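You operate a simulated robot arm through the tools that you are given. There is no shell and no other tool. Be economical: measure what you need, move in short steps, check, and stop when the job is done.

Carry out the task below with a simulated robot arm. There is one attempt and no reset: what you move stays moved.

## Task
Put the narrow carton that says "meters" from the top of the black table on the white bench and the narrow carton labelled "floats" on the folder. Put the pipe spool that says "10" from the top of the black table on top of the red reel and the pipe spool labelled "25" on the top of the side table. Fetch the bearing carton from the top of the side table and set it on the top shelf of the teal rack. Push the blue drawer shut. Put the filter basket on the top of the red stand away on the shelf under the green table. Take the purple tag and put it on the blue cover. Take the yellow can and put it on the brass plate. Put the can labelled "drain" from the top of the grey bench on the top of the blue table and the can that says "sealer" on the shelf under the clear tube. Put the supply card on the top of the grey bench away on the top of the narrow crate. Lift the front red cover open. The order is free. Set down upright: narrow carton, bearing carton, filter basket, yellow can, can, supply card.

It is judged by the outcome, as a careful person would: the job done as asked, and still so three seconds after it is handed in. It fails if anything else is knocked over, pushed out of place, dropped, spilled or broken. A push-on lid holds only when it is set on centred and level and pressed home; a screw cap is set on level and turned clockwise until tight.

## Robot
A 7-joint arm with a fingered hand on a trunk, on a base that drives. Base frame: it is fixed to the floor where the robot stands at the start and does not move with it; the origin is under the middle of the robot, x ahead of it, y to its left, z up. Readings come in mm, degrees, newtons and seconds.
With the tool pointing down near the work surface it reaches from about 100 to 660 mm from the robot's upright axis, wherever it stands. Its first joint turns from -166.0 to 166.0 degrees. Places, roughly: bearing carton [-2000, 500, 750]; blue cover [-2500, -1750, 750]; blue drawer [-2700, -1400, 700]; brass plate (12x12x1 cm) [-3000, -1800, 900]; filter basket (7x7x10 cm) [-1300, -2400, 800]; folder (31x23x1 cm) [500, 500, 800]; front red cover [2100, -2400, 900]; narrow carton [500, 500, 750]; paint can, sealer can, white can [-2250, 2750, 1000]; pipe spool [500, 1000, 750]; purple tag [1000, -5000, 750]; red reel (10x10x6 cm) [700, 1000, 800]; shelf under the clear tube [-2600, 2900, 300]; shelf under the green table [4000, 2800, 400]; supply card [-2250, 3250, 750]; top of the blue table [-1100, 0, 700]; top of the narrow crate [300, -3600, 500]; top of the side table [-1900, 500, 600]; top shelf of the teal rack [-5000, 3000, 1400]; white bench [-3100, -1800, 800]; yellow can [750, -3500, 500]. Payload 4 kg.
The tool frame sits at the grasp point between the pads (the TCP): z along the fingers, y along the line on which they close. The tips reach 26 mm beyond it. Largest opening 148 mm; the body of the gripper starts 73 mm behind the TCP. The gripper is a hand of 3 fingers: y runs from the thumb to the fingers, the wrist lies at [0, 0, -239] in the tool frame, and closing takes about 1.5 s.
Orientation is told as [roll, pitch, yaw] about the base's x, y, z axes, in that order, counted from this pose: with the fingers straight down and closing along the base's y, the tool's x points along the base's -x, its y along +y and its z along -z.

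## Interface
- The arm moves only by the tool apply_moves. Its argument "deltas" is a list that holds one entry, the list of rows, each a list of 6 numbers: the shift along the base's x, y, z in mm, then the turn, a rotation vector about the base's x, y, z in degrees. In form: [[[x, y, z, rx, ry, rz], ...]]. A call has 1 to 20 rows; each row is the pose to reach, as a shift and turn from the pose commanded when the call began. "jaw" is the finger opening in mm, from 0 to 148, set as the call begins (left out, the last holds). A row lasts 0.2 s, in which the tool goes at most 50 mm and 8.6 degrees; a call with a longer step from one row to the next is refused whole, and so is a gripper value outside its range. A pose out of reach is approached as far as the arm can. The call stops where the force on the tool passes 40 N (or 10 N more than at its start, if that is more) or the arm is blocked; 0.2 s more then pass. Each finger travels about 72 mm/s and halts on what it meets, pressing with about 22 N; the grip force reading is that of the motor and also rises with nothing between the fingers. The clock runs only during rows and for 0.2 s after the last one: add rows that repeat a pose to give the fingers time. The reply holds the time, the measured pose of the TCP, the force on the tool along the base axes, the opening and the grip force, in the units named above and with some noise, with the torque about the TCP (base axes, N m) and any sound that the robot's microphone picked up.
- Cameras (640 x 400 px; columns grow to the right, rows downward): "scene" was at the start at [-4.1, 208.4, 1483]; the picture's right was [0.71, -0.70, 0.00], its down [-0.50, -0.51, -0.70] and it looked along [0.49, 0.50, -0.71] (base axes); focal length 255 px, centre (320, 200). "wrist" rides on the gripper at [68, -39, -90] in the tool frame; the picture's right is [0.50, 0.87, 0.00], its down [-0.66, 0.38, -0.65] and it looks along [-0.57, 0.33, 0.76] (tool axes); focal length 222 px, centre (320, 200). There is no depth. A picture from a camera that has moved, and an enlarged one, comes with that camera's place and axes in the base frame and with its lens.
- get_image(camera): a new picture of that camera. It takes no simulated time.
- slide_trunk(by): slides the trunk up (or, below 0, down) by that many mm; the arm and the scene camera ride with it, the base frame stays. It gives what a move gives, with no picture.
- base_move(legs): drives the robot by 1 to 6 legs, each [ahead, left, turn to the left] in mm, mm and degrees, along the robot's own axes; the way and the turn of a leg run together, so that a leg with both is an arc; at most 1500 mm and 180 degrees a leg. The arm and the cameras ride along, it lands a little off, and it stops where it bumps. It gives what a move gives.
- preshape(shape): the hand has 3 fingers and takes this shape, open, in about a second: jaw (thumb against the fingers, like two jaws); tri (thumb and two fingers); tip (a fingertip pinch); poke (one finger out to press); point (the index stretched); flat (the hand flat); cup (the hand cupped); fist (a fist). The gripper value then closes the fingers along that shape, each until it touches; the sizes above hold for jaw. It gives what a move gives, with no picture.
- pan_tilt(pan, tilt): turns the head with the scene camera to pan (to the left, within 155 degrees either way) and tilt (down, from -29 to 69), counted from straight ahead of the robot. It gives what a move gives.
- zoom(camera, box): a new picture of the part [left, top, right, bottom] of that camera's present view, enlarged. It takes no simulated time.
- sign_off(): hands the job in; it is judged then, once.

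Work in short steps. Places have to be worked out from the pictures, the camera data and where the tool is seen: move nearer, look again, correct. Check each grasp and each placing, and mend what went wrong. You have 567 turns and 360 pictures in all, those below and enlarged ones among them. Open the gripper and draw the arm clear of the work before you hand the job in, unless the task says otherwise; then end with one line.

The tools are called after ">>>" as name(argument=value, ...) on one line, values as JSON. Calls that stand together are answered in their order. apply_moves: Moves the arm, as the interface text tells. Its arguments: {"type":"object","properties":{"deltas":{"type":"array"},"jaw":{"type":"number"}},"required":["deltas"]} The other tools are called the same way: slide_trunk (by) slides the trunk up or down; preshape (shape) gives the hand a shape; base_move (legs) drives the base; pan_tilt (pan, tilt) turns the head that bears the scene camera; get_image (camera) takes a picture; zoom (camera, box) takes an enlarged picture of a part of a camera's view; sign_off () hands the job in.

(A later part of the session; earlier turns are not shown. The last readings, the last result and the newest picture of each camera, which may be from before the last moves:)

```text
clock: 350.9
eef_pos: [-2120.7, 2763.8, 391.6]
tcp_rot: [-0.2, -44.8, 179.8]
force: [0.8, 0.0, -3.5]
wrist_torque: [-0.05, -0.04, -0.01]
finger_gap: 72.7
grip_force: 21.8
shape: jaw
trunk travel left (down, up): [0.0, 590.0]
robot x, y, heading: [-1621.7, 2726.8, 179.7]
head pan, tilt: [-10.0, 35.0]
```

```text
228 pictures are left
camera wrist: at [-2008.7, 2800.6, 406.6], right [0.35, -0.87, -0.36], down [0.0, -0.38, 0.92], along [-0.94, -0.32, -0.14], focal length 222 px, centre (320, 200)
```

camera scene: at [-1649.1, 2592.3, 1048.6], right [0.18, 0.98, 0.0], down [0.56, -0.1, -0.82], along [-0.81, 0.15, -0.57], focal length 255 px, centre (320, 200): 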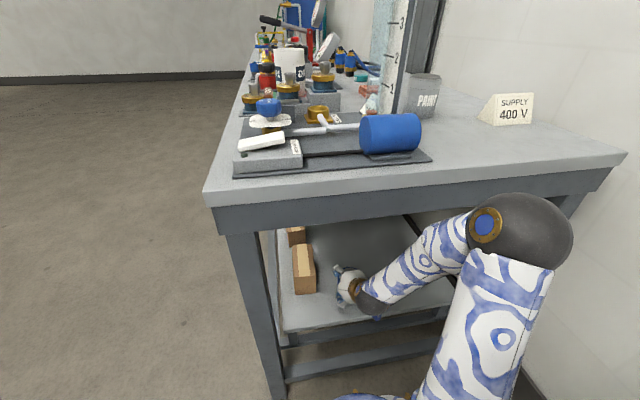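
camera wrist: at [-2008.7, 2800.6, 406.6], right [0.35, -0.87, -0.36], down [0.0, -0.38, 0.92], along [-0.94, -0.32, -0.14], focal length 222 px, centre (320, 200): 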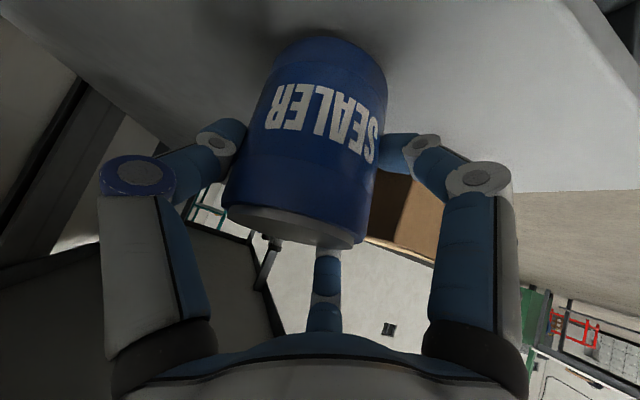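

I go 30 mm deeper for a safe margin to the shelf edge, then lower.

>>> base_move(legs=[[32, 0, 0]])

>>> apply_moves(deltas=[[[0, 0, -10, 0, 0, 0], [0, 0, -20, 0, 0, 0], [0, 0, -27, 0, 0, 0], [0, 0, -32, 0, 0, 0], [0, 0, -36, 0, 0, 0]]], jaw=30)

>>> get_image(camera="wrist")

```text
clock: 351.7
eef_pos: [-2152.1, 2763.6, 392.2]
tcp_rot: [-0.2, -44.9, 179.9]
force: [0.1, 0.8, -3.9]
wrist_torque: [-0.03, -0.04, 0.0]
finger_gap: 72.5
grip_force: 22.0
shape: jaw
trunk travel left (down, up): [0.0, 590.0]
robot x, y, heading: [-1654.1, 2727.4, 179.5]
head pan, tilt: [-10.0, 35.0]
```

```text
clock: 352.9
eef_pos: [-2153.0, 2763.2, 358.9]
tcp_rot: [-0.4, -45.3, -179.9]
force: [-2.7, -0.1, 35.9]
wrist_torque: [0.7, 0.22, 0.2]
finger_gap: 73.2
grip_force: 22.3
shape: jaw
trunk travel left (down, up): [0.0, 590.0]
robot x, y, heading: [-1650.9, 2723.5, 179.5]
head pan, tilt: [-10.0, 35.0]
```

```text
227 pictures are left
camera wrist: at [-2041.1, 2800.7, 372.1], right [0.35, -0.87, -0.36], down [0.0, -0.38, 0.92], along [-0.94, -0.32, -0.13], focal length 222 px, centre (320, 200)
```

wrist: 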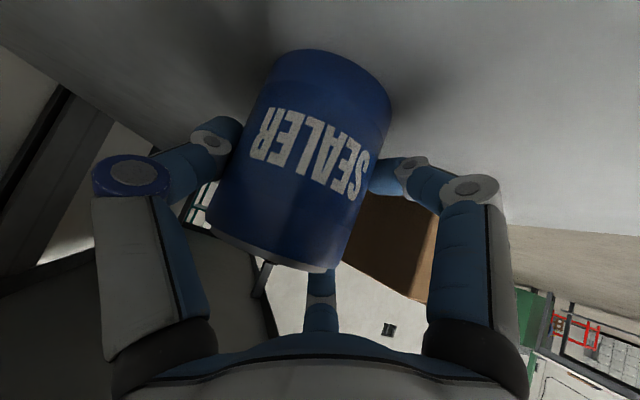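

Firm contact. Ease 3 mm up, then open.

>>> apply_moves(deltas=[[[0, 0, 2, 0, 0, 0], [0, 0, 4, 0, 0, 0], [0, 0, 4, 0, 0, 0]]], jaw=30)

>>> apply_moves(deltas=[[[0, 0, 0, 0, 0, 0], [0, 0, 0, 0, 0, 0], [0, 0, 0, 0, 0, 0], [0, 0, 0, 0, 0, 0], [0, 0, 0, 0, 0, 0], [0, 0, 0, 0, 0, 0]]], jaw=95)

>>> get_image(camera="wrist")

```text
clock: 353.7
eef_pos: [-2151.2, 2763.0, 360.1]
tcp_rot: [-0.2, -44.8, 179.8]
force: [-2.5, 0.3, 12.4]
wrist_torque: [0.2, -0.15, 0.06]
finger_gap: 72.7
grip_force: 22.3
shape: jaw
trunk travel left (down, up): [0.0, 590.0]
robot x, y, heading: [-1654.2, 2728.6, 179.8]
head pan, tilt: [-10.0, 35.0]
```

```text
clock: 355.1
eef_pos: [-2153.3, 2763.9, 360.4]
tcp_rot: [-0.3, -44.9, 179.9]
force: [0.0, 0.3, -0.3]
wrist_torque: [0.0, 0.06, -0.02]
finger_gap: 94.7
grip_force: 0.0
shape: jaw
trunk travel left (down, up): [0.0, 590.0]
robot x, y, heading: [-1653.1, 2726.5, 179.7]
head pan, tilt: [-10.0, 35.0]
```

```text
226 pictures are left
camera wrist: at [-2040.6, 2800.3, 374.7], right [0.35, -0.87, -0.36], down [0.0, -0.38, 0.92], along [-0.94, -0.32, -0.14], focal length 222 px, centre (320, 200)
```

wrist: 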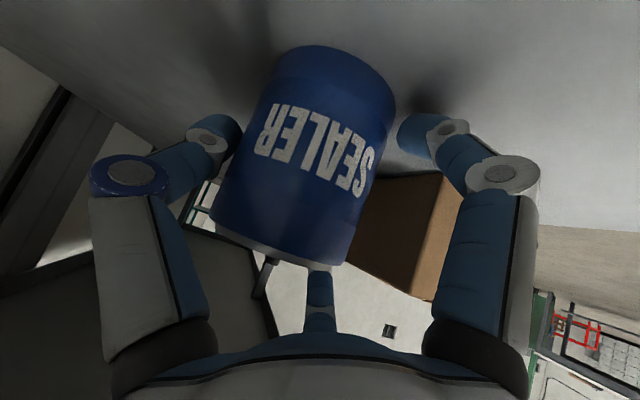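

Standing free. Back the base off straight.

>>> base_move(legs=[[-330, 0, 0]])

>>> get_image(camera="wrist")

>>> get_image(camera="scene")

```text
clock: 357.3
eef_pos: [-1828.4, 2763.9, 360.0]
tcp_rot: [-0.2, -44.9, 179.3]
force: [0.3, 0.1, -0.7]
wrist_torque: [0.03, 0.0, 0.02]
finger_gap: 94.9
grip_force: 0.1
shape: jaw
trunk travel left (down, up): [0.0, 590.0]
robot x, y, heading: [-1327.5, 2724.6, 179.3]
head pan, tilt: [-10.0, 35.0]
```

```text
225 pictures are left
camera wrist: at [-1716.6, 2800.3, 374.7], right [0.34, -0.87, -0.36], down [-0.01, -0.38, 0.92], along [-0.94, -0.31, -0.14], focal length 222 px, centre (320, 200)
```

wrist: 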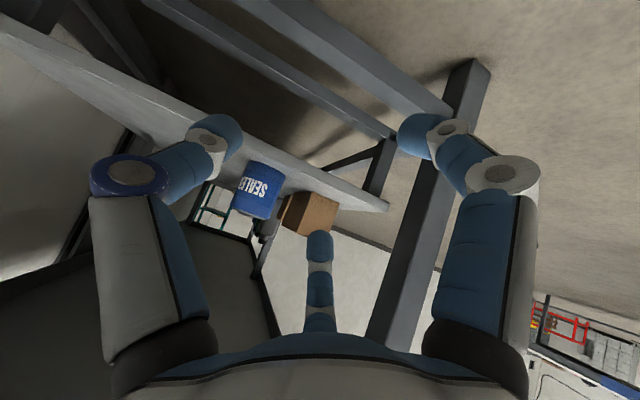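

```text
224 pictures are left
camera scene: at [-1358.6, 2589.3, 1048.6], right [0.19, 0.98, 0.0], down [0.56, -0.11, -0.82], along [-0.8, 0.15, -0.57], focal length 255 px, centre (320, 200)
```

scene: 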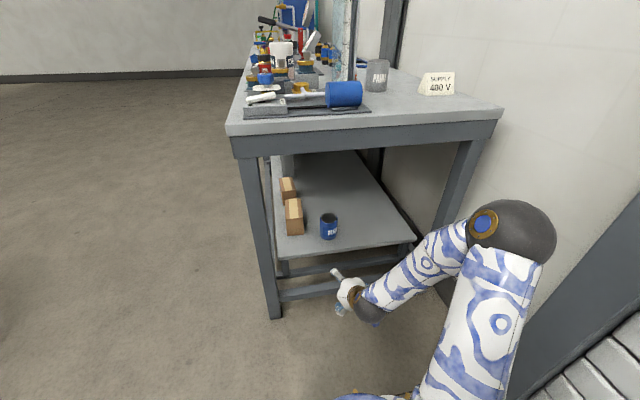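

Sealer is standing on the shelf under the tube. Next I raise up, level the hand, and approach the supply card.

>>> slide_trunk(by=350)

>>> apply_moves(deltas=[[[15, 0, 40, 0, -7.5, 0], [30, 0, 80, 0, -15, 0], [45, 0, 120, 0, -22.5, 0], [60, 0, 160, 0, -30, 0], [75, 0, 200, 0, -37.5, 0], [90, 0, 240, 0, -45, 0], [90, 10, 280, 0, -45, 0], [90, 30, 320, 0, -45, 0]]], jaw=110)

>>> base_move(legs=[[290, -215, 0.7]])

>>> get_image(camera="scene")

>>> get_image(camera="wrist")

```text
clock: 360.7
eef_pos: [-1829.1, 2763.0, 709.2]
tcp_rot: [-0.3, -44.9, 179.4]
force: [-0.4, 0.0, -0.5]
wrist_torque: [-0.02, -0.01, 0.01]
finger_gap: 95.0
grip_force: 0.0
shape: jaw
trunk travel left (down, up): [-350.0, 240.0]
robot x, y, heading: [-1326.9, 2723.8, 179.4]
head pan, tilt: [-10.0, 35.0]
```

```text
clock: 362.5
eef_pos: [-1739.2, 2791.3, 1032.4]
tcp_rot: [-0.7, 0.1, 179.5]
force: [-0.1, -0.1, 1.0]
wrist_torque: [-0.02, -0.01, -0.03]
finger_gap: 110.1
grip_force: 0.1
shape: jaw
out of reach, approached as far as the arm can: row 2, 3
trunk travel left (down, up): [-350.0, 240.0]
robot x, y, heading: [-1328.9, 2725.0, 179.3]
head pan, tilt: [-10.0, 35.0]
```

```text
clock: 364.8
eef_pos: [-2026.6, 3013.4, 1029.8]
tcp_rot: [-0.6, 0.1, 179.8]
force: [-0.1, 0.1, -0.6]
wrist_torque: [-0.04, 0.0, -0.03]
finger_gap: 110.1
grip_force: 0.2
shape: jaw
trunk travel left (down, up): [-350.0, 240.0]
robot x, y, heading: [-1612.8, 2949.6, 179.3]
head pan, tilt: [-10.0, 35.0]
```

```text
223 pictures are left
camera scene: at [-1643.3, 2812.0, 1398.6], right [0.18, 0.98, 0.0], down [0.56, -0.1, -0.82], along [-0.81, 0.15, -0.57], focal length 255 px, centre (320, 200)
```

scene: 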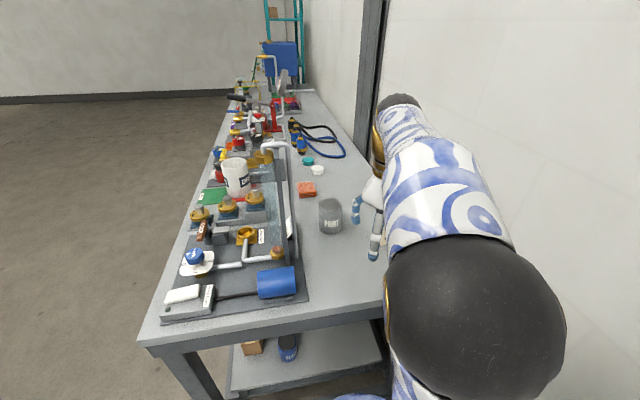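

```text
222 pictures are left
camera wrist: at [-1958.5, 3050.2, 1119.6], right [0.5, -0.87, -0.01], down [-0.66, -0.38, 0.65], along [-0.57, -0.32, -0.76], focal length 222 px, centre (320, 200)
```

wrist: 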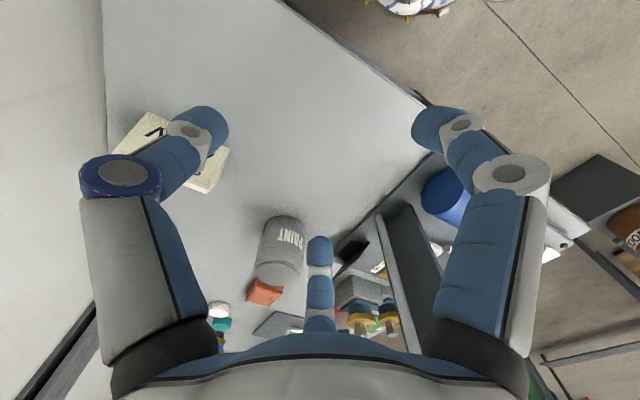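

Shift the hand toward the card for a clear wrist view.

>>> apply_moves(deltas=[[[-25, 25, 0, 0, 0, 0], [-50, 50, 0, 0, 0, 0], [-75, 75, 0, 0, 0, 0], [-95, 95, 0, 0, 0, 0], [-110, 110, 0, 0, 0, 0]]], jaw=110)

>>> get_image(camera="wrist")

```text
clock: 366.0
eef_pos: [-2136.6, 3123.7, 1030.3]
tcp_rot: [-0.6, 0.0, 179.9]
force: [1.3, 0.4, 0.0]
wrist_torque: [0.02, -0.01, -0.01]
finger_gap: 109.6
grip_force: 0.1
shape: jaw
trunk travel left (down, up): [-350.0, 240.0]
robot x, y, heading: [-1617.2, 2952.4, 179.5]
head pan, tilt: [-10.0, 35.0]
```

```text
221 pictures are left
camera wrist: at [-2068.6, 3160.1, 1119.0], right [0.5, -0.87, -0.01], down [-0.66, -0.38, 0.65], along [-0.57, -0.32, -0.76], focal length 222 px, centre (320, 200)
```

wrist: 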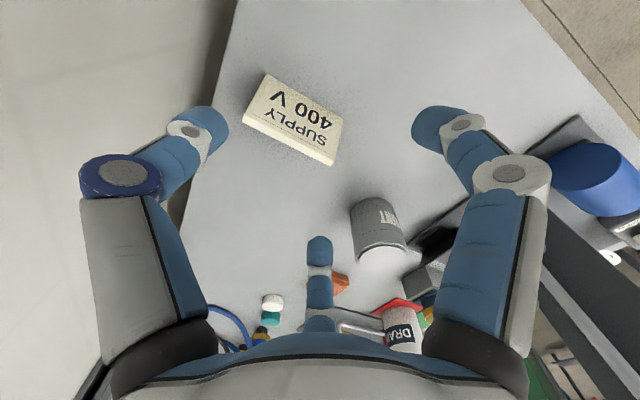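

>>> zoom(camera="wrist", box=[220, 50, 370, 190])

```text
2.86 times, centred on (295, 120) of wrist
camera zoom: at [-2068.6, 3160.1, 1119.0], right [0.5, -0.87, -0.01], down [-0.66, -0.38, 0.65], along [-0.57, -0.32, -0.76], focal length 635 px, centre (391, 429)
```

zoom: 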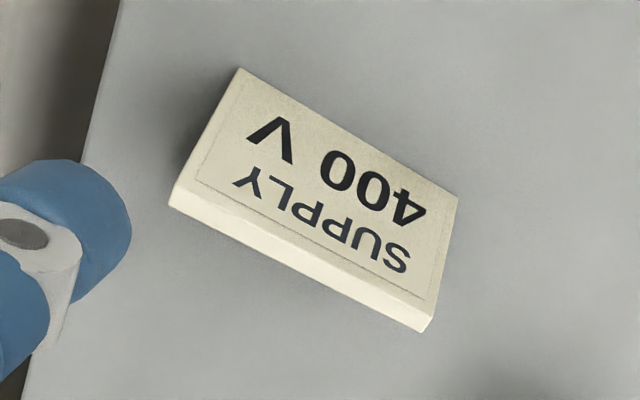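

The card is a tent: base edge at x≈−2145, y 3082…3183, ridge near x −2173, z≈896. I turn the hand to close across it (yaw 90) above its centre.

>>> apply_moves(deltas=[[[-4, 1, 0, 0, 0, -8.2], [-8, 2, 0, 0, 0, -16.4], [-12, 3, 0, 0, 0, -24.6], [-16, 4, 0, 0, 0, -32.8], [-20, 5, 0, 0, 0, -41], [-24, 6, 0, 0, 0, -49.2], [-28, 7, -10, 0, 0, -57.4], [-34, 8, -20, 0, 0, -65.6], [-40, 9, -30, 0.3, 0, -73.8], [-46, 9, -40, 0.6, 0, -82], [-46, 9, -50, 0.6, 0, -90], [-46, 9, -50, 0.6, 0, -90]]], jaw=100)

>>> get_image(camera="wrist")

```text
clock: 368.6
eef_pos: [-2183.1, 3131.9, 981.1]
tcp_rot: [-1.0, -0.3, 89.9]
force: [-0.4, -0.2, 0.5]
wrist_torque: [0.01, -0.01, -0.02]
finger_gap: 100.4
grip_force: 0.0
shape: jaw
trunk travel left (down, up): [-350.0, 240.0]
robot x, y, heading: [-1616.0, 2946.7, 179.3]
head pan, tilt: [-10.0, 35.0]
```

```text
219 pictures are left
camera wrist: at [-2145.0, 3063.3, 1069.7], right [-0.87, -0.5, -0.02], down [-0.39, 0.65, 0.65], along [-0.31, 0.57, -0.76], focal length 222 px, centre (320, 200)
```

wrist: 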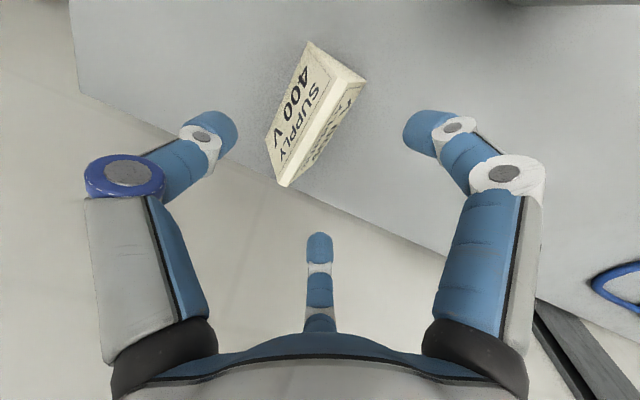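

>>> zoom(camera="wrist", box=[240, 25, 400, 205])

```text
2.22 times, centred on (320, 115) of wrist
camera zoom: at [-2145.0, 3063.3, 1069.7], right [-0.87, -0.5, -0.02], down [-0.39, 0.65, 0.65], along [-0.31, 0.57, -0.76], focal length 494 px, centre (320, 389)
```

zoom: 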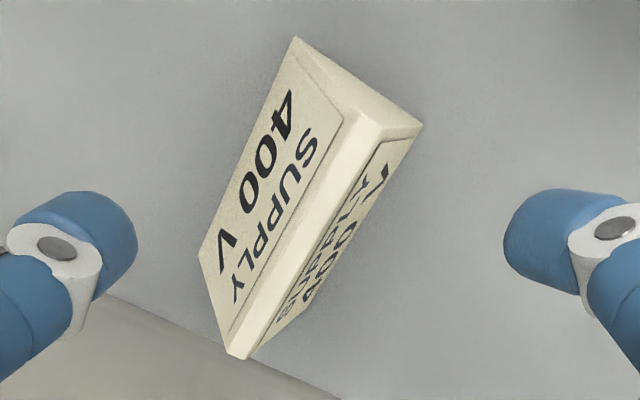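

Tent card centre is (−2172, 3139), base 60 mm deep. Descend and close with tips just above the bench.

>>> apply_moves(deltas=[[[2, 7, -35, 0.9, 0.3, 0], [2, 7, -75, 0.9, 0.3, 0], [2, 7, -100, 0.9, 0.3, 0], [2, 7, -107, 0.9, 0.3, 0], [2, 7, -107, 0.9, 0.3, 0]]], jaw=95)

>>> apply_moves(deltas=[[[0, 0, 0, 0, 0, 0], [0, 0, 0, 0, 0, 0], [0, 0, 0, 0, 0, 0], [0, 0, 0, 0, 0, 0], [0, 0, 0, 0, 0, 0], [0, 0, 0, 0, 0, 0]]], jaw=15)

>>> get_image(camera="wrist")

```text
clock: 369.8
eef_pos: [-2178.6, 3140.4, 875.8]
tcp_rot: [-0.5, -1.2, 89.9]
force: [0.4, 0.9, 19.9]
wrist_torque: [-1.06, 0.61, 0.01]
finger_gap: 95.0
grip_force: 0.0
shape: jaw
trunk travel left (down, up): [-350.0, 240.0]
robot x, y, heading: [-1613.8, 2946.1, 179.3]
head pan, tilt: [-10.0, 35.0]
```

```text
clock: 371.2
eef_pos: [-2179.5, 3139.5, 875.7]
tcp_rot: [-0.6, -1.3, 89.9]
force: [-3.5, -6.5, 32.4]
wrist_torque: [-0.18, -0.47, -0.29]
finger_gap: 56.5
grip_force: 21.9
shape: jaw
trunk travel left (down, up): [-350.0, 240.0]
robot x, y, heading: [-1615.1, 2944.2, 179.4]
head pan, tilt: [-10.0, 35.0]
```

```text
217 pictures are left
camera wrist: at [-2140.6, 3068.6, 963.3], right [-0.87, -0.5, -0.02], down [-0.38, 0.64, 0.66], along [-0.32, 0.58, -0.75], focal length 222 px, centre (320, 200)
```

wrist: 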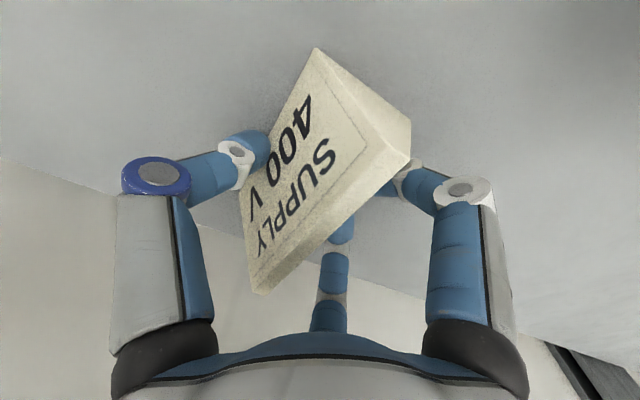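

Gripped; tips press on the bench, so I lift gently and watch.

>>> apply_moves(deltas=[[[0, 0, 3, 0, 0, 0], [0, 0, 6, 0, 0, 0], [0, 0, 15, 0, 0, 0], [0, 0, 25, 0, 0, 0], [0, 0, 25, 0, 0, 0]]], jaw=15)

>>> get_image(camera="wrist")

```text
clock: 372.4
eef_pos: [-2181.6, 3138.3, 898.5]
tcp_rot: [-0.7, -1.3, 89.9]
force: [-0.3, 0.3, -0.3]
wrist_torque: [0.0, -0.02, 0.02]
finger_gap: 50.3
grip_force: 21.8
shape: jaw
trunk travel left (down, up): [-350.0, 240.0]
robot x, y, heading: [-1614.3, 2949.4, 179.2]
head pan, tilt: [-10.0, 35.0]
```

```text
216 pictures are left
camera wrist: at [-2142.7, 3068.1, 985.8], right [-0.87, -0.5, -0.02], down [-0.39, 0.64, 0.66], along [-0.32, 0.58, -0.75], focal length 222 px, centre (320, 200)
```

wrist: 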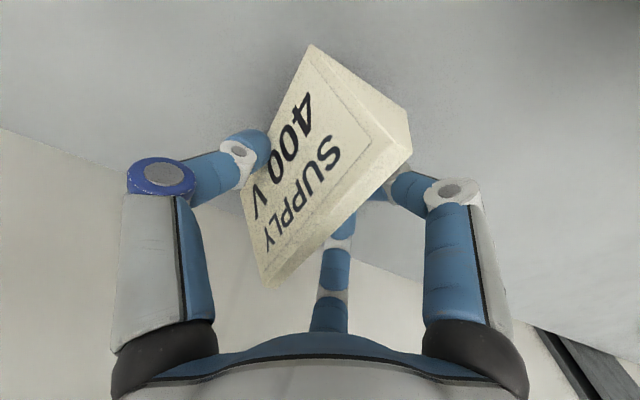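

>>> apply_moves(deltas=[[[0, 0, 20, 0, 0, 0], [0, 0, 50, 0, 0, 0], [0, 0, 90, 0, 0, 0], [0, 0, 90, 0, 0, 0], [0, 0, 90, 0, 0, 0]]], jaw=15)

>>> get_image(camera="wrist")

>>> get_image(camera="scene")

```text
clock: 373.6
eef_pos: [-2181.5, 3139.5, 988.5]
tcp_rot: [-0.8, -1.1, 89.9]
force: [0.0, -0.4, 0.5]
wrist_torque: [0.02, 0.0, 0.0]
finger_gap: 49.5
grip_force: 22.2
shape: jaw
trunk travel left (down, up): [-350.0, 240.0]
robot x, y, heading: [-1615.7, 2948.9, 179.4]
head pan, tilt: [-10.0, 35.0]
```

```text
215 pictures are left
camera wrist: at [-2143.1, 3069.5, 1076.5], right [-0.87, -0.5, -0.02], down [-0.39, 0.64, 0.66], along [-0.32, 0.58, -0.75], focal length 222 px, centre (320, 200)
```

wrist: 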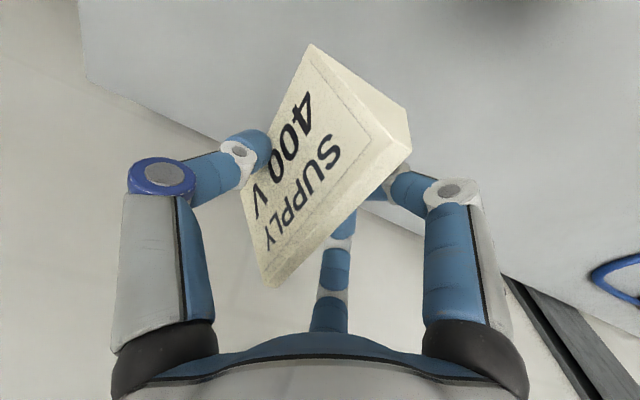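

```text
214 pictures are left
camera scene: at [-1643.5, 2812.1, 1398.6], right [0.18, 0.98, 0.0], down [0.56, -0.1, -0.82], along [-0.81, 0.15, -0.57], focal length 255 px, centre (320, 200)
```

scene: 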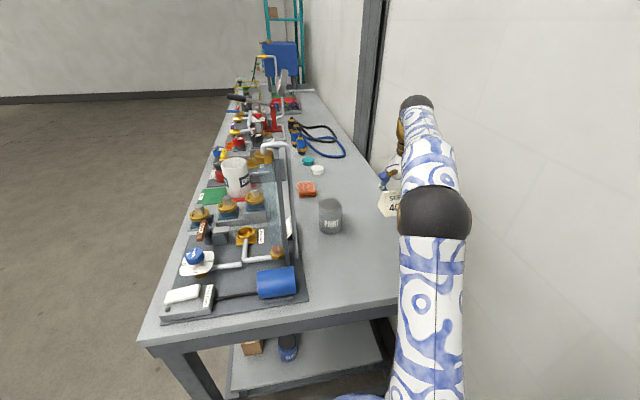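

Card is held. I back away and travel: around to the corridor at x≈−300, then south, facing −y.

>>> base_move(legs=[[-500, 0, 0], [0, 1050, 0], [0, 0, 90], [0, 800, 0]])

>>> get_image(camera="wrist")

```text
clock: 389.4
eef_pos: [-538.3, 1309.7, 989.3]
tcp_rot: [-0.6, -1.2, 178.3]
force: [0.0, -0.3, -0.2]
wrist_torque: [0.02, -0.01, 0.02]
finger_gap: 49.3
grip_force: 21.8
shape: jaw
trunk travel left (down, up): [-350.0, 240.0]
robot x, y, heading: [-328.5, 1873.6, -92.1]
head pan, tilt: [-10.0, 35.0]
```

```text
213 pictures are left
camera wrist: at [-467.1, 1345.3, 1076.4], right [0.47, -0.88, -0.02], down [-0.65, -0.37, 0.66], along [-0.59, -0.3, -0.75], focal length 222 px, centre (320, 200)
```

wrist: 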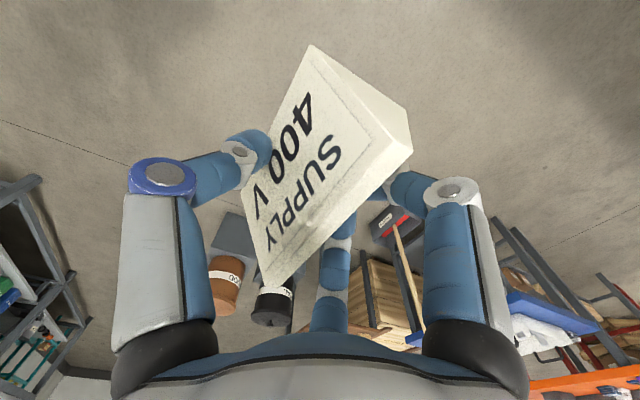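

>>> base_move(legs=[[1450, 0, 2.1], [1500, 0, 0], [1000, 0, 0]])

>>> pan_tilt(pan=20, tilt=25)

>>> get_image(camera="scene")

```text
clock: 408.3
eef_pos: [-728.4, -2611.0, 987.8]
tcp_rot: [-0.7, -1.1, 177.3]
force: [0.1, 1.3, 0.1]
wrist_torque: [-0.04, -0.02, -0.01]
finger_gap: 49.4
grip_force: 21.9
shape: jaw
trunk travel left (down, up): [-350.0, 240.0]
robot x, y, heading: [-516.1, -2050.7, -93.0]
head pan, tilt: [-10.0, 35.0]
```

```text
clock: 409.2
eef_pos: [-730.1, -2610.3, 988.3]
tcp_rot: [-0.8, -1.2, 177.5]
force: [-0.2, 0.8, -0.4]
wrist_torque: [0.0, -0.03, 0.04]
finger_gap: 49.1
grip_force: 22.0
shape: jaw
trunk travel left (down, up): [-350.0, 240.0]
robot x, y, heading: [-511.7, -2054.2, -93.2]
head pan, tilt: [20.0, 25.0]
```

```text
212 pictures are left
camera scene: at [-332.8, -2089.8, 1414.3], right [-0.96, -0.29, 0.0], down [-0.12, 0.4, -0.91], along [0.26, -0.87, -0.42], focal length 255 px, centre (320, 200)
```

scene: 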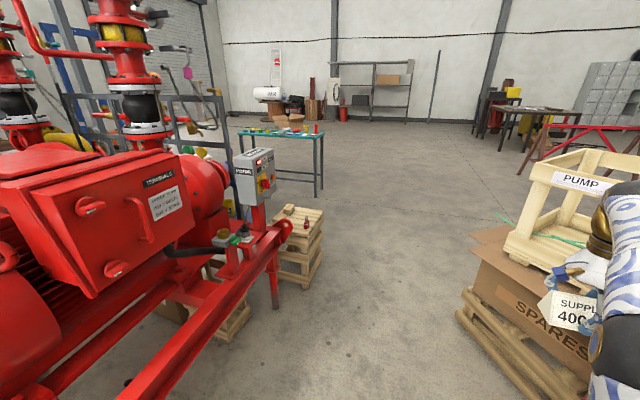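

>>> zoom(camera="scene", box=[180, 110, 360, 350])

```text
1.67 times, centred on (270, 230) of scene
camera zoom: at [-332.8, -2089.8, 1414.3], right [-0.96, -0.29, 0.0], down [-0.12, 0.4, -0.91], along [0.26, -0.87, -0.42], focal length 425 px, centre (403, 150)
```

zoom: 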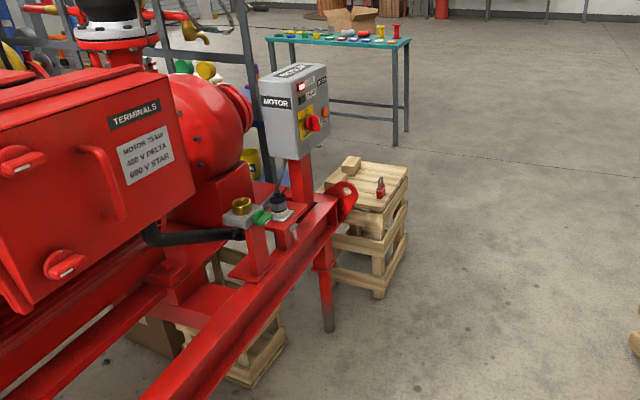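

The narrow crate top is around x 150–430, y −3800…−3440. I move closer on its west side.

>>> base_move(legs=[[0, 230, 3.2], [1450, 0, 0]])

>>> pan_tilt(pan=80, tilt=45)

>>> get_image(camera="scene")

```text
clock: 418.0
eef_pos: [-506.7, -4116.5, 988.7]
tcp_rot: [-0.7, -1.3, 178.6]
force: [-0.2, -0.8, -0.5]
wrist_torque: [-0.03, 0.0, 0.02]
finger_gap: 48.9
grip_force: 22.3
shape: jaw
trunk travel left (down, up): [-350.0, 240.0]
robot x, y, heading: [-302.0, -3555.3, -91.4]
head pan, tilt: [20.0, 25.0]
```

```text
clock: 419.3
eef_pos: [-506.2, -4117.1, 989.4]
tcp_rot: [-0.7, -1.2, 178.7]
force: [0.0, 0.1, -0.8]
wrist_torque: [0.02, -0.01, 0.01]
finger_gap: 49.3
grip_force: 22.1
shape: jaw
trunk travel left (down, up): [-350.0, 240.0]
robot x, y, heading: [-298.9, -3555.1, -91.5]
head pan, tilt: [80.0, 45.0]
```

```text
210 pictures are left
camera scene: at [-70.9, -3515.6, 1383.8], right [-0.2, -0.98, 0.0], down [-0.69, 0.14, -0.71], along [0.69, -0.14, -0.71], focal length 255 px, centre (320, 200)
```

scene: 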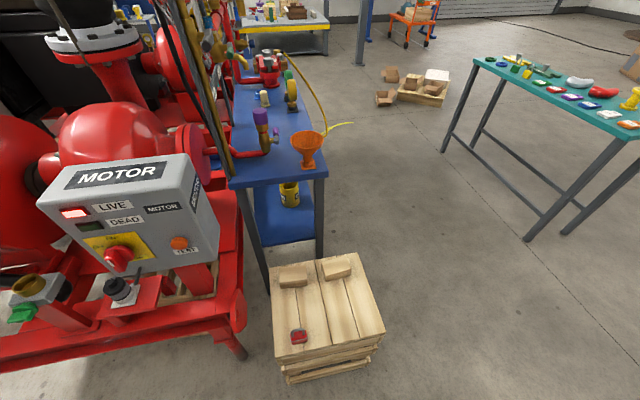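

The spot around (270, −3700) on the crate is free. I turn the base to face +x, which swings the hand over the crate.

>>> base_move(legs=[[0, 0, 91.5]])

>>> slide_trunk(by=-260)

>>> pan_tilt(pan=0, tilt=45)

>>> get_image(camera="scene")

>>> get_image(camera="wrist")

```text
clock: 423.6
eef_pos: [263.5, -3750.0, 988.6]
tcp_rot: [-0.8, -1.3, -90.6]
force: [0.0, 0.4, -0.1]
wrist_torque: [0.01, -0.02, 0.01]
finger_gap: 49.0
grip_force: 21.9
shape: jaw
trunk travel left (down, up): [-350.0, 240.0]
robot x, y, heading: [-304.1, -3553.0, -0.9]
head pan, tilt: [80.0, 45.0]
```

```text
clock: 426.2
eef_pos: [262.0, -3750.7, 728.6]
tcp_rot: [-0.7, -1.2, -90.6]
force: [-0.2, -0.5, 0.0]
wrist_torque: [0.02, 0.01, -0.03]
finger_gap: 49.1
grip_force: 22.1
shape: jaw
trunk travel left (down, up): [-90.0, 500.0]
robot x, y, heading: [-303.1, -3557.0, -1.0]
head pan, tilt: [80.0, 45.0]
```

```text
clock: 427.8
eef_pos: [262.4, -3751.2, 729.7]
tcp_rot: [-0.7, -1.2, -90.7]
force: [0.4, 0.0, -1.0]
wrist_torque: [0.0, -0.01, 0.02]
finger_gap: 49.2
grip_force: 21.9
shape: jaw
trunk travel left (down, up): [-90.0, 500.0]
robot x, y, heading: [-300.5, -3556.1, -1.2]
head pan, tilt: [0.0, 45.0]
```

```text
209 pictures are left
camera scene: at [-279.0, -3403.8, 1123.8], right [-0.02, -1.0, 0.0], down [-0.71, 0.01, -0.71], along [0.71, -0.01, -0.71], focal length 255 px, centre (320, 200)
```

scene: 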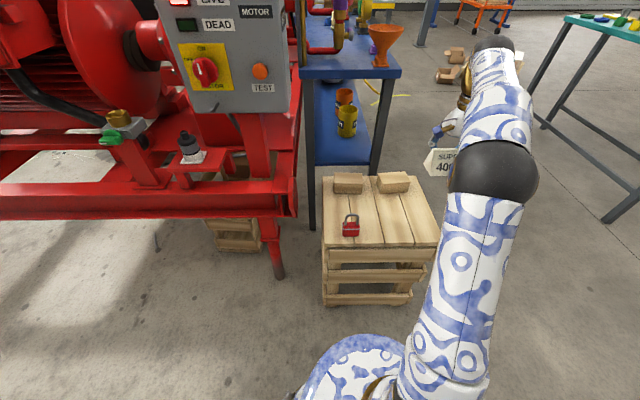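

```text
208 pictures are left
camera wrist: at [225.8, -3682.7, 816.4], right [0.87, 0.49, -0.02], down [0.38, -0.65, 0.66], along [0.31, -0.59, -0.75], focal length 222 px, centre (320, 200)
```

wrist: 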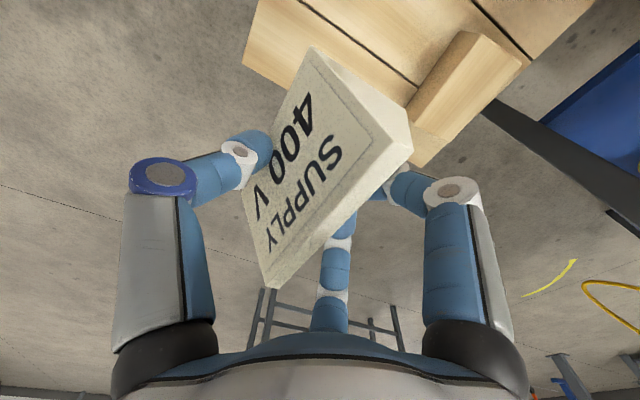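

Crate top is near z 485. I shift +65 mm in y and lower to just above it.

>>> apply_moves(deltas=[[[5, 35, -25, 0, 0, 0], [10, 65, -60, 0, 0, 0], [10, 65, -105, 0, 0, 0], [10, 65, -145, 0, 0, 0], [10, 65, -165, 0, 0, 0], [10, 65, -165, 0, 0, 0]]], jaw=15)

>>> get_image(camera="wrist")

>>> get_image(camera="scene")

```text
clock: 429.1
eef_pos: [270.1, -3685.5, 562.3]
tcp_rot: [-0.7, -1.1, -90.6]
force: [-0.8, 0.2, 0.0]
wrist_torque: [0.01, -0.01, 0.0]
finger_gap: 47.9
grip_force: 21.8
shape: jaw
trunk travel left (down, up): [-90.0, 500.0]
robot x, y, heading: [-303.4, -3552.9, -1.0]
head pan, tilt: [0.0, 45.0]
```

```text
207 pictures are left
camera wrist: at [233.5, -3618.2, 649.5], right [0.87, 0.49, -0.02], down [0.38, -0.65, 0.66], along [0.31, -0.59, -0.75], focal length 222 px, centre (320, 200)
```

wrist: 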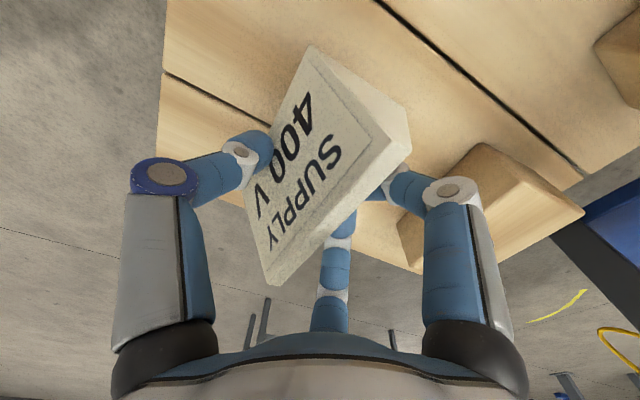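

```text
206 pictures are left
camera scene: at [-279.0, -3403.8, 1123.8], right [-0.02, -1.0, 0.0], down [-0.71, 0.01, -0.71], along [0.71, -0.01, -0.71], focal length 255 px, centre (320, 200)
```

scene: 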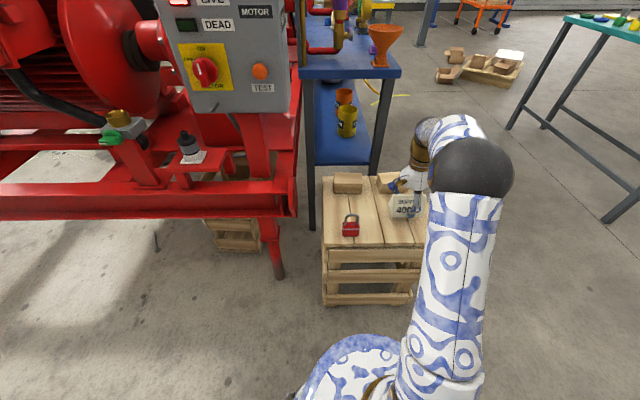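

Position is good. Shift 15 mm more inward and lower until contact.

>>> apply_moves(deltas=[[[0, 15, -8, 0, 0, 0], [0, 15, -16, 0, 0, 0], [0, 15, -24, 0, 0, 0], [0, 15, -30, 0, 0, 0]]], jaw=15)

>>> get_image(camera="wrist")

```text
clock: 430.1
eef_pos: [271.3, -3672.0, 535.0]
tcp_rot: [-0.7, -1.2, -90.6]
force: [0.0, -0.4, 8.5]
wrist_torque: [0.01, -0.19, -0.03]
finger_gap: 48.7
grip_force: 21.7
shape: jaw
trunk travel left (down, up): [-90.0, 500.0]
robot x, y, heading: [-302.8, -3553.3, -1.0]
head pan, tilt: [0.0, 45.0]
```

```text
205 pictures are left
camera wrist: at [235.0, -3602.6, 622.1], right [0.87, 0.49, -0.02], down [0.38, -0.65, 0.66], along [0.31, -0.59, -0.75], focal length 222 px, centre (320, 200)
```

wrist: 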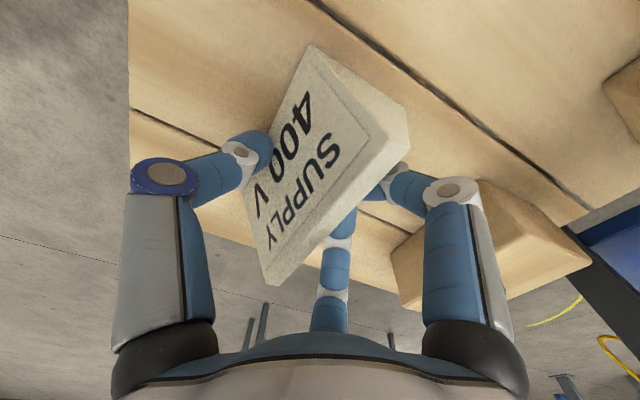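

Contact (8.5 N). Open and rise.

>>> apply_moves(deltas=[[[0, 0, -1, 0, 0, 0], [0, 0, -1, 0, 0, 0], [0, 0, -1, 0, 0, 0], [0, 0, -1, 0, 0, 0], [0, 0, -1, 0, 0, 0], [0, 0, -1, 0, 0, 0]]], jaw=100)

>>> apply_moves(deltas=[[[0, 0, 30, 0, 0, 0], [0, 0, 75, 0, 0, 0], [0, 0, 120, 0, 0, 0], [0, 0, 165, 0, 0, 0], [0, 0, 205, 0, 0, 0]]], jaw=100)

>>> get_image(camera="wrist")

```text
clock: 431.6
eef_pos: [272.0, -3671.6, 532.7]
tcp_rot: [-0.6, -1.2, -90.7]
force: [0.0, 1.2, 0.3]
wrist_torque: [0.0, -0.02, 0.0]
finger_gap: 99.8
grip_force: 0.0
shape: jaw
trunk travel left (down, up): [-90.0, 500.0]
robot x, y, heading: [-300.7, -3550.3, -1.1]
head pan, tilt: [0.0, 45.0]
```

```text
clock: 432.8
eef_pos: [274.1, -3670.9, 739.1]
tcp_rot: [-0.8, -1.2, -90.6]
force: [-0.8, 0.4, 0.7]
wrist_torque: [0.0, 0.03, -0.02]
finger_gap: 99.8
grip_force: 0.0
shape: jaw
trunk travel left (down, up): [-90.0, 500.0]
robot x, y, heading: [-303.2, -3552.1, -1.2]
head pan, tilt: [0.0, 45.0]
```

```text
204 pictures are left
camera wrist: at [237.4, -3600.9, 826.8], right [0.87, 0.49, -0.02], down [0.38, -0.65, 0.66], along [0.31, -0.59, -0.75], focal length 222 px, centre (320, 200)
```

wrist: 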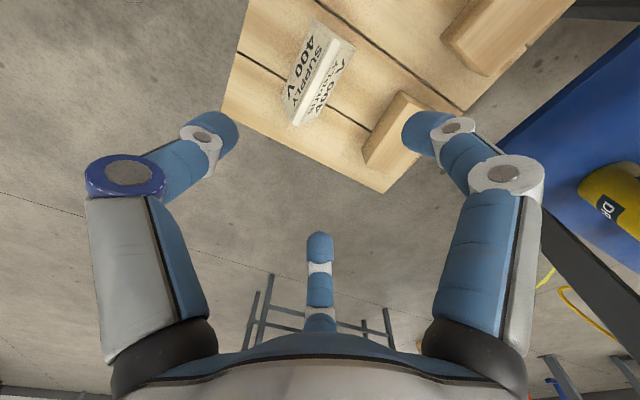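

The card stands on the crate. Now the yellow can on the blue table's lower shelf: I drive round to the south side.

>>> base_move(legs=[[0, -650, 1], [850, 0, 0]])

>>> pan_tilt(pan=70, tilt=40)

>>> get_image(camera="scene")

```text
clock: 440.5
eef_pos: [1110.5, -4339.6, 738.9]
tcp_rot: [-0.7, -1.2, -91.2]
force: [-0.5, -0.1, -0.2]
wrist_torque: [-0.02, 0.02, 0.03]
finger_gap: 99.9
grip_force: 0.1
shape: jaw
trunk travel left (down, up): [-90.0, 500.0]
robot x, y, heading: [534.0, -4218.8, -1.5]
head pan, tilt: [0.0, 45.0]
```

```text
clock: 441.9
eef_pos: [1109.3, -4339.9, 739.5]
tcp_rot: [-0.6, -1.2, -91.1]
force: [-0.9, 0.2, -0.2]
wrist_torque: [0.02, -0.02, -0.02]
finger_gap: 100.0
grip_force: 0.0
shape: jaw
trunk travel left (down, up): [-90.0, 500.0]
robot x, y, heading: [531.5, -4219.8, -1.7]
head pan, tilt: [70.0, 40.0]
```

```text
203 pictures are left
camera scene: at [509.3, -3987.9, 1131.0], right [0.93, -0.37, 0.0], down [-0.24, -0.6, -0.77], along [0.28, 0.71, -0.64], focal length 255 px, centre (320, 200)
```

scene: 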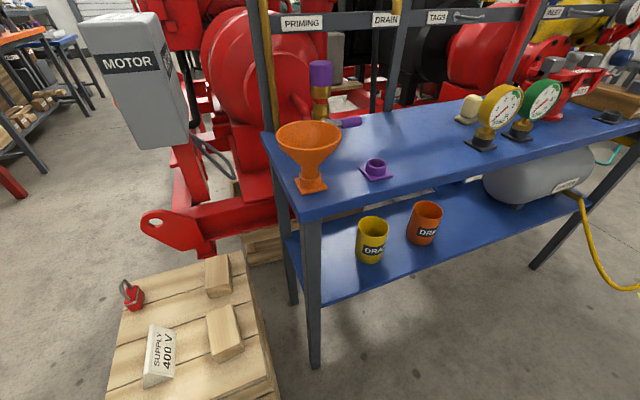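

The yellow DRAIN can stands near the lower shelf's front edge around (808, −3600), shelf z≈520. I retract the hand before turning to face it.

>>> apply_moves(deltas=[[[-40, 10, 0, 0, 0, 0], [-82, 20, 0, 0, 0, 0], [-124, 30, 0, 0, 0, 0], [-166, 40, 0, 0.5, 0.5, 0], [-208, 50, 0, 0.7, 1, 0], [-245, 60, 0, 0.7, 1, 0]]], jaw=100)

>>> base_move(legs=[[240, 0, 0], [0, 0, 91.5]])

>>> pan_tilt(pan=-10, tilt=35)

>>> get_image(camera="scene")

>>> get_image(camera="wrist")

```text
clock: 443.3
eef_pos: [865.1, -4277.7, 738.0]
tcp_rot: [-1.8, -0.5, -91.1]
force: [-0.3, 0.3, 0.2]
wrist_torque: [0.02, 0.02, 0.02]
finger_gap: 99.8
grip_force: 0.0
shape: jaw
trunk travel left (down, up): [-90.0, 500.0]
robot x, y, heading: [535.5, -4219.4, -1.3]
head pan, tilt: [70.0, 40.0]
```

```text
clock: 448.9
eef_pos: [825.3, -3893.2, 738.1]
tcp_rot: [-1.8, -0.5, 0.7]
force: [-0.1, -0.3, -0.7]
wrist_torque: [-0.01, 0.03, 0.0]
finger_gap: 99.8
grip_force: 0.0
shape: jaw
trunk travel left (down, up): [-90.0, 500.0]
robot x, y, heading: [776.4, -4227.4, 90.4]
head pan, tilt: [70.0, 40.0]
```

```text
clock: 450.5
eef_pos: [825.3, -3893.2, 739.5]
tcp_rot: [-1.7, -0.5, 0.7]
force: [-0.3, 0.4, 0.3]
wrist_torque: [-0.02, 0.01, 0.0]
finger_gap: 99.8
grip_force: 0.0
shape: jaw
trunk travel left (down, up): [-90.0, 500.0]
robot x, y, heading: [775.0, -4224.2, 90.4]
head pan, tilt: [-10.0, 35.0]
```

```text
202 pictures are left
camera scene: at [639.4, -4200.0, 1138.6], right [0.99, -0.17, 0.0], down [-0.1, -0.57, -0.82], along [0.14, 0.81, -0.57], focal length 255 px, centre (320, 200)
```

scene: 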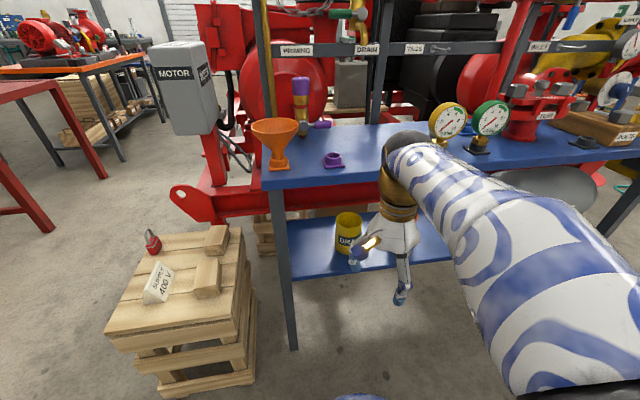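

```text
201 pictures are left
camera wrist: at [757.5, -3931.1, 827.9], right [-0.51, 0.86, -0.03], down [0.64, 0.41, 0.65], along [0.57, 0.31, -0.76], focal length 222 px, centre (320, 200)
```

wrist: 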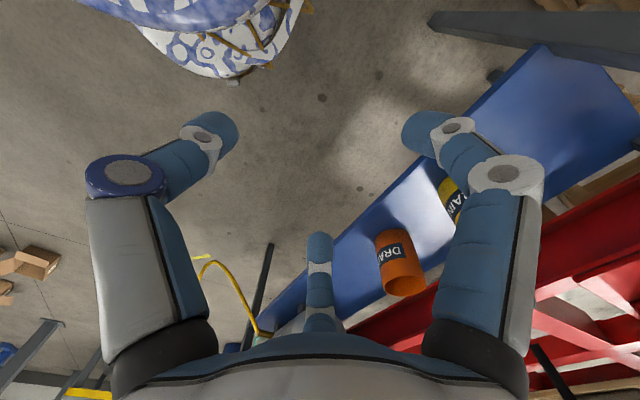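

Turn the hand to yaw 90, then pitch it 50° toward +y.

>>> apply_moves(deltas=[[[-2, -2, 0, 0, 0, 8.2], [-4, -4, 0, 0, 0, 16.4], [-6, -6, 0, 0, 0, 24.6], [-8, -8, 0, 0, 0, 32.8], [-10, -10, 0, 0, 0, 41], [-12, -10, 0, 0, 0, 49.2], [-14, -10, 0, 0, 0, 57.4], [-16, -10, 0, 0, 0, 65.6], [-18, -10, 0, 0, 0, 73.8], [-20, -10, 0, 0, 0, 82], [-22, -10, 0, 0, 0, 89.3], [-22, -10, 0, 0, 0, 89.3]]], jaw=100)

>>> apply_moves(deltas=[[[0, 20, -5, 8, 0, 0], [0, 45, -10, 16, 0, 0], [0, 70, -15, 24, 0, 0], [0, 95, -20, 32, 0, 0], [0, 120, -25, 40, 0, 0], [0, 145, -30, 46, 0, 0], [0, 150, -32, 50, 0, 0], [0, 150, -32, 50, 0, 0]]], jaw=100)

>>> get_image(camera="scene")

>>> get_image(camera="wrist")

```text
clock: 453.1
eef_pos: [803.0, -3903.0, 739.1]
tcp_rot: [-1.9, -0.5, 90.1]
force: [-0.1, 0.8, -0.3]
wrist_torque: [0.04, 0.01, -0.01]
finger_gap: 99.7
grip_force: 0.0
shape: jaw
trunk travel left (down, up): [-90.0, 500.0]
robot x, y, heading: [774.2, -4223.3, 90.0]
head pan, tilt: [-10.0, 35.0]
```

```text
clock: 454.9
eef_pos: [802.1, -3752.7, 707.5]
tcp_rot: [-1.8, -50.7, 90.0]
force: [-1.3, 0.0, -0.2]
wrist_torque: [-0.01, 0.01, 0.03]
finger_gap: 99.8
grip_force: 0.1
shape: jaw
trunk travel left (down, up): [-90.0, 500.0]
robot x, y, heading: [775.9, -4228.5, 90.2]
head pan, tilt: [-10.0, 35.0]
```

```text
200 pictures are left
camera scene: at [639.4, -4200.1, 1138.6], right [0.99, -0.17, 0.0], down [-0.1, -0.57, -0.82], along [0.14, 0.81, -0.57], focal length 255 px, centre (320, 200)
```

scene: 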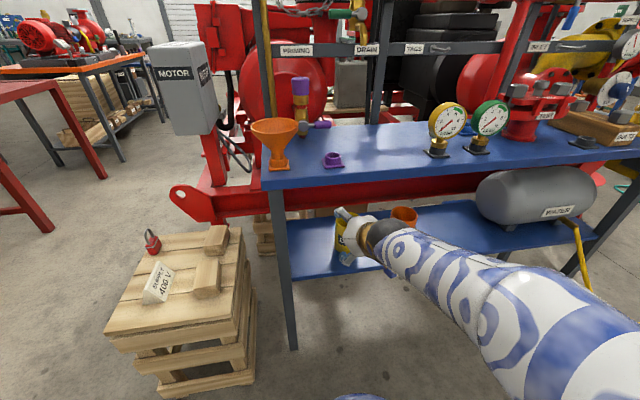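

```text
199 pictures are left
camera wrist: at [839.2, -3867.3, 711.3], right [-0.87, -0.3, -0.4], down [-0.4, -0.08, 0.91], along [-0.3, 0.95, -0.05], focal length 222 px, centre (320, 200)
```

wrist: 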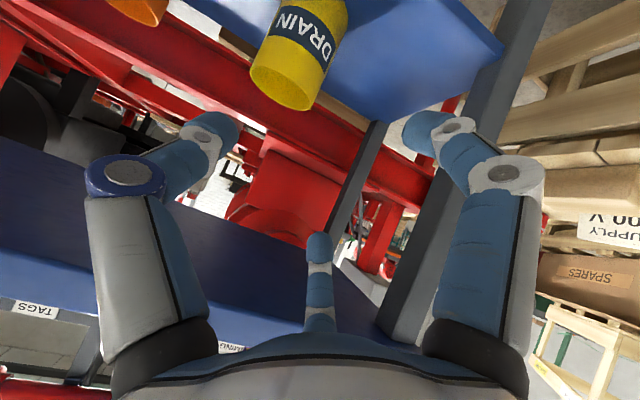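

Triangulation puts the can at about (850, −3551), rim z≈577, shelf ≈460. I move to a nearer stand-off and re-measure.

>>> apply_moves(deltas=[[[14, 25, -20, 0, 0, 0], [28, 50, -42, 0, 1.8, 0], [41, 75, -62, 0, 1.8, 0], [41, 75, -62, 0, 1.8, 0]]], jaw=112)

>>> get_image(camera="scene")

>>> get_image(camera="wrist")

```text
clock: 455.9
eef_pos: [845.5, -3678.5, 644.2]
tcp_rot: [1.0, -50.5, 87.9]
force: [-0.4, 0.4, -0.3]
wrist_torque: [-0.03, -0.01, 0.02]
finger_gap: 111.7
grip_force: 0.0
shape: jaw
trunk travel left (down, up): [-90.0, 500.0]
robot x, y, heading: [776.8, -4223.8, 90.4]
head pan, tilt: [-10.0, 35.0]
```

```text
198 pictures are left
camera scene: at [639.6, -4200.1, 1138.6], right [0.99, -0.17, 0.0], down [-0.1, -0.57, -0.82], along [0.14, 0.81, -0.57], focal length 255 px, centre (320, 200)
```

scene: 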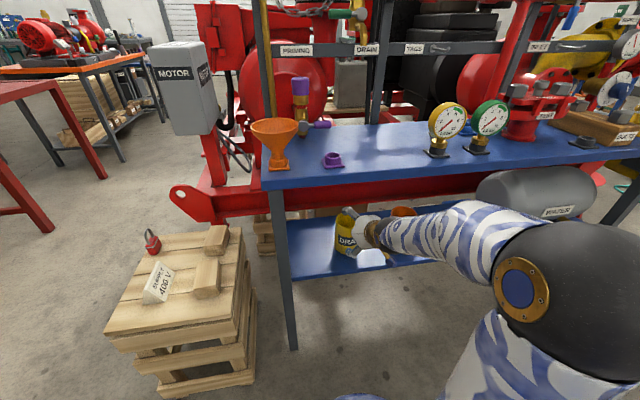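

```text
197 pictures are left
camera wrist: at [882.1, -3792.5, 647.9], right [-0.88, -0.3, -0.38], down [-0.37, -0.08, 0.93], along [-0.31, 0.95, -0.04], focal length 222 px, centre (320, 200)
```

wrist: 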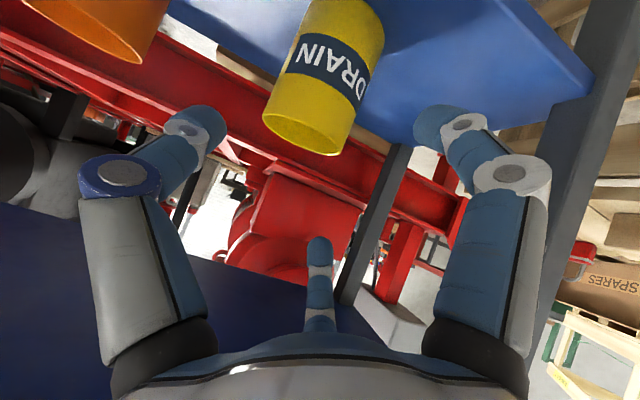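

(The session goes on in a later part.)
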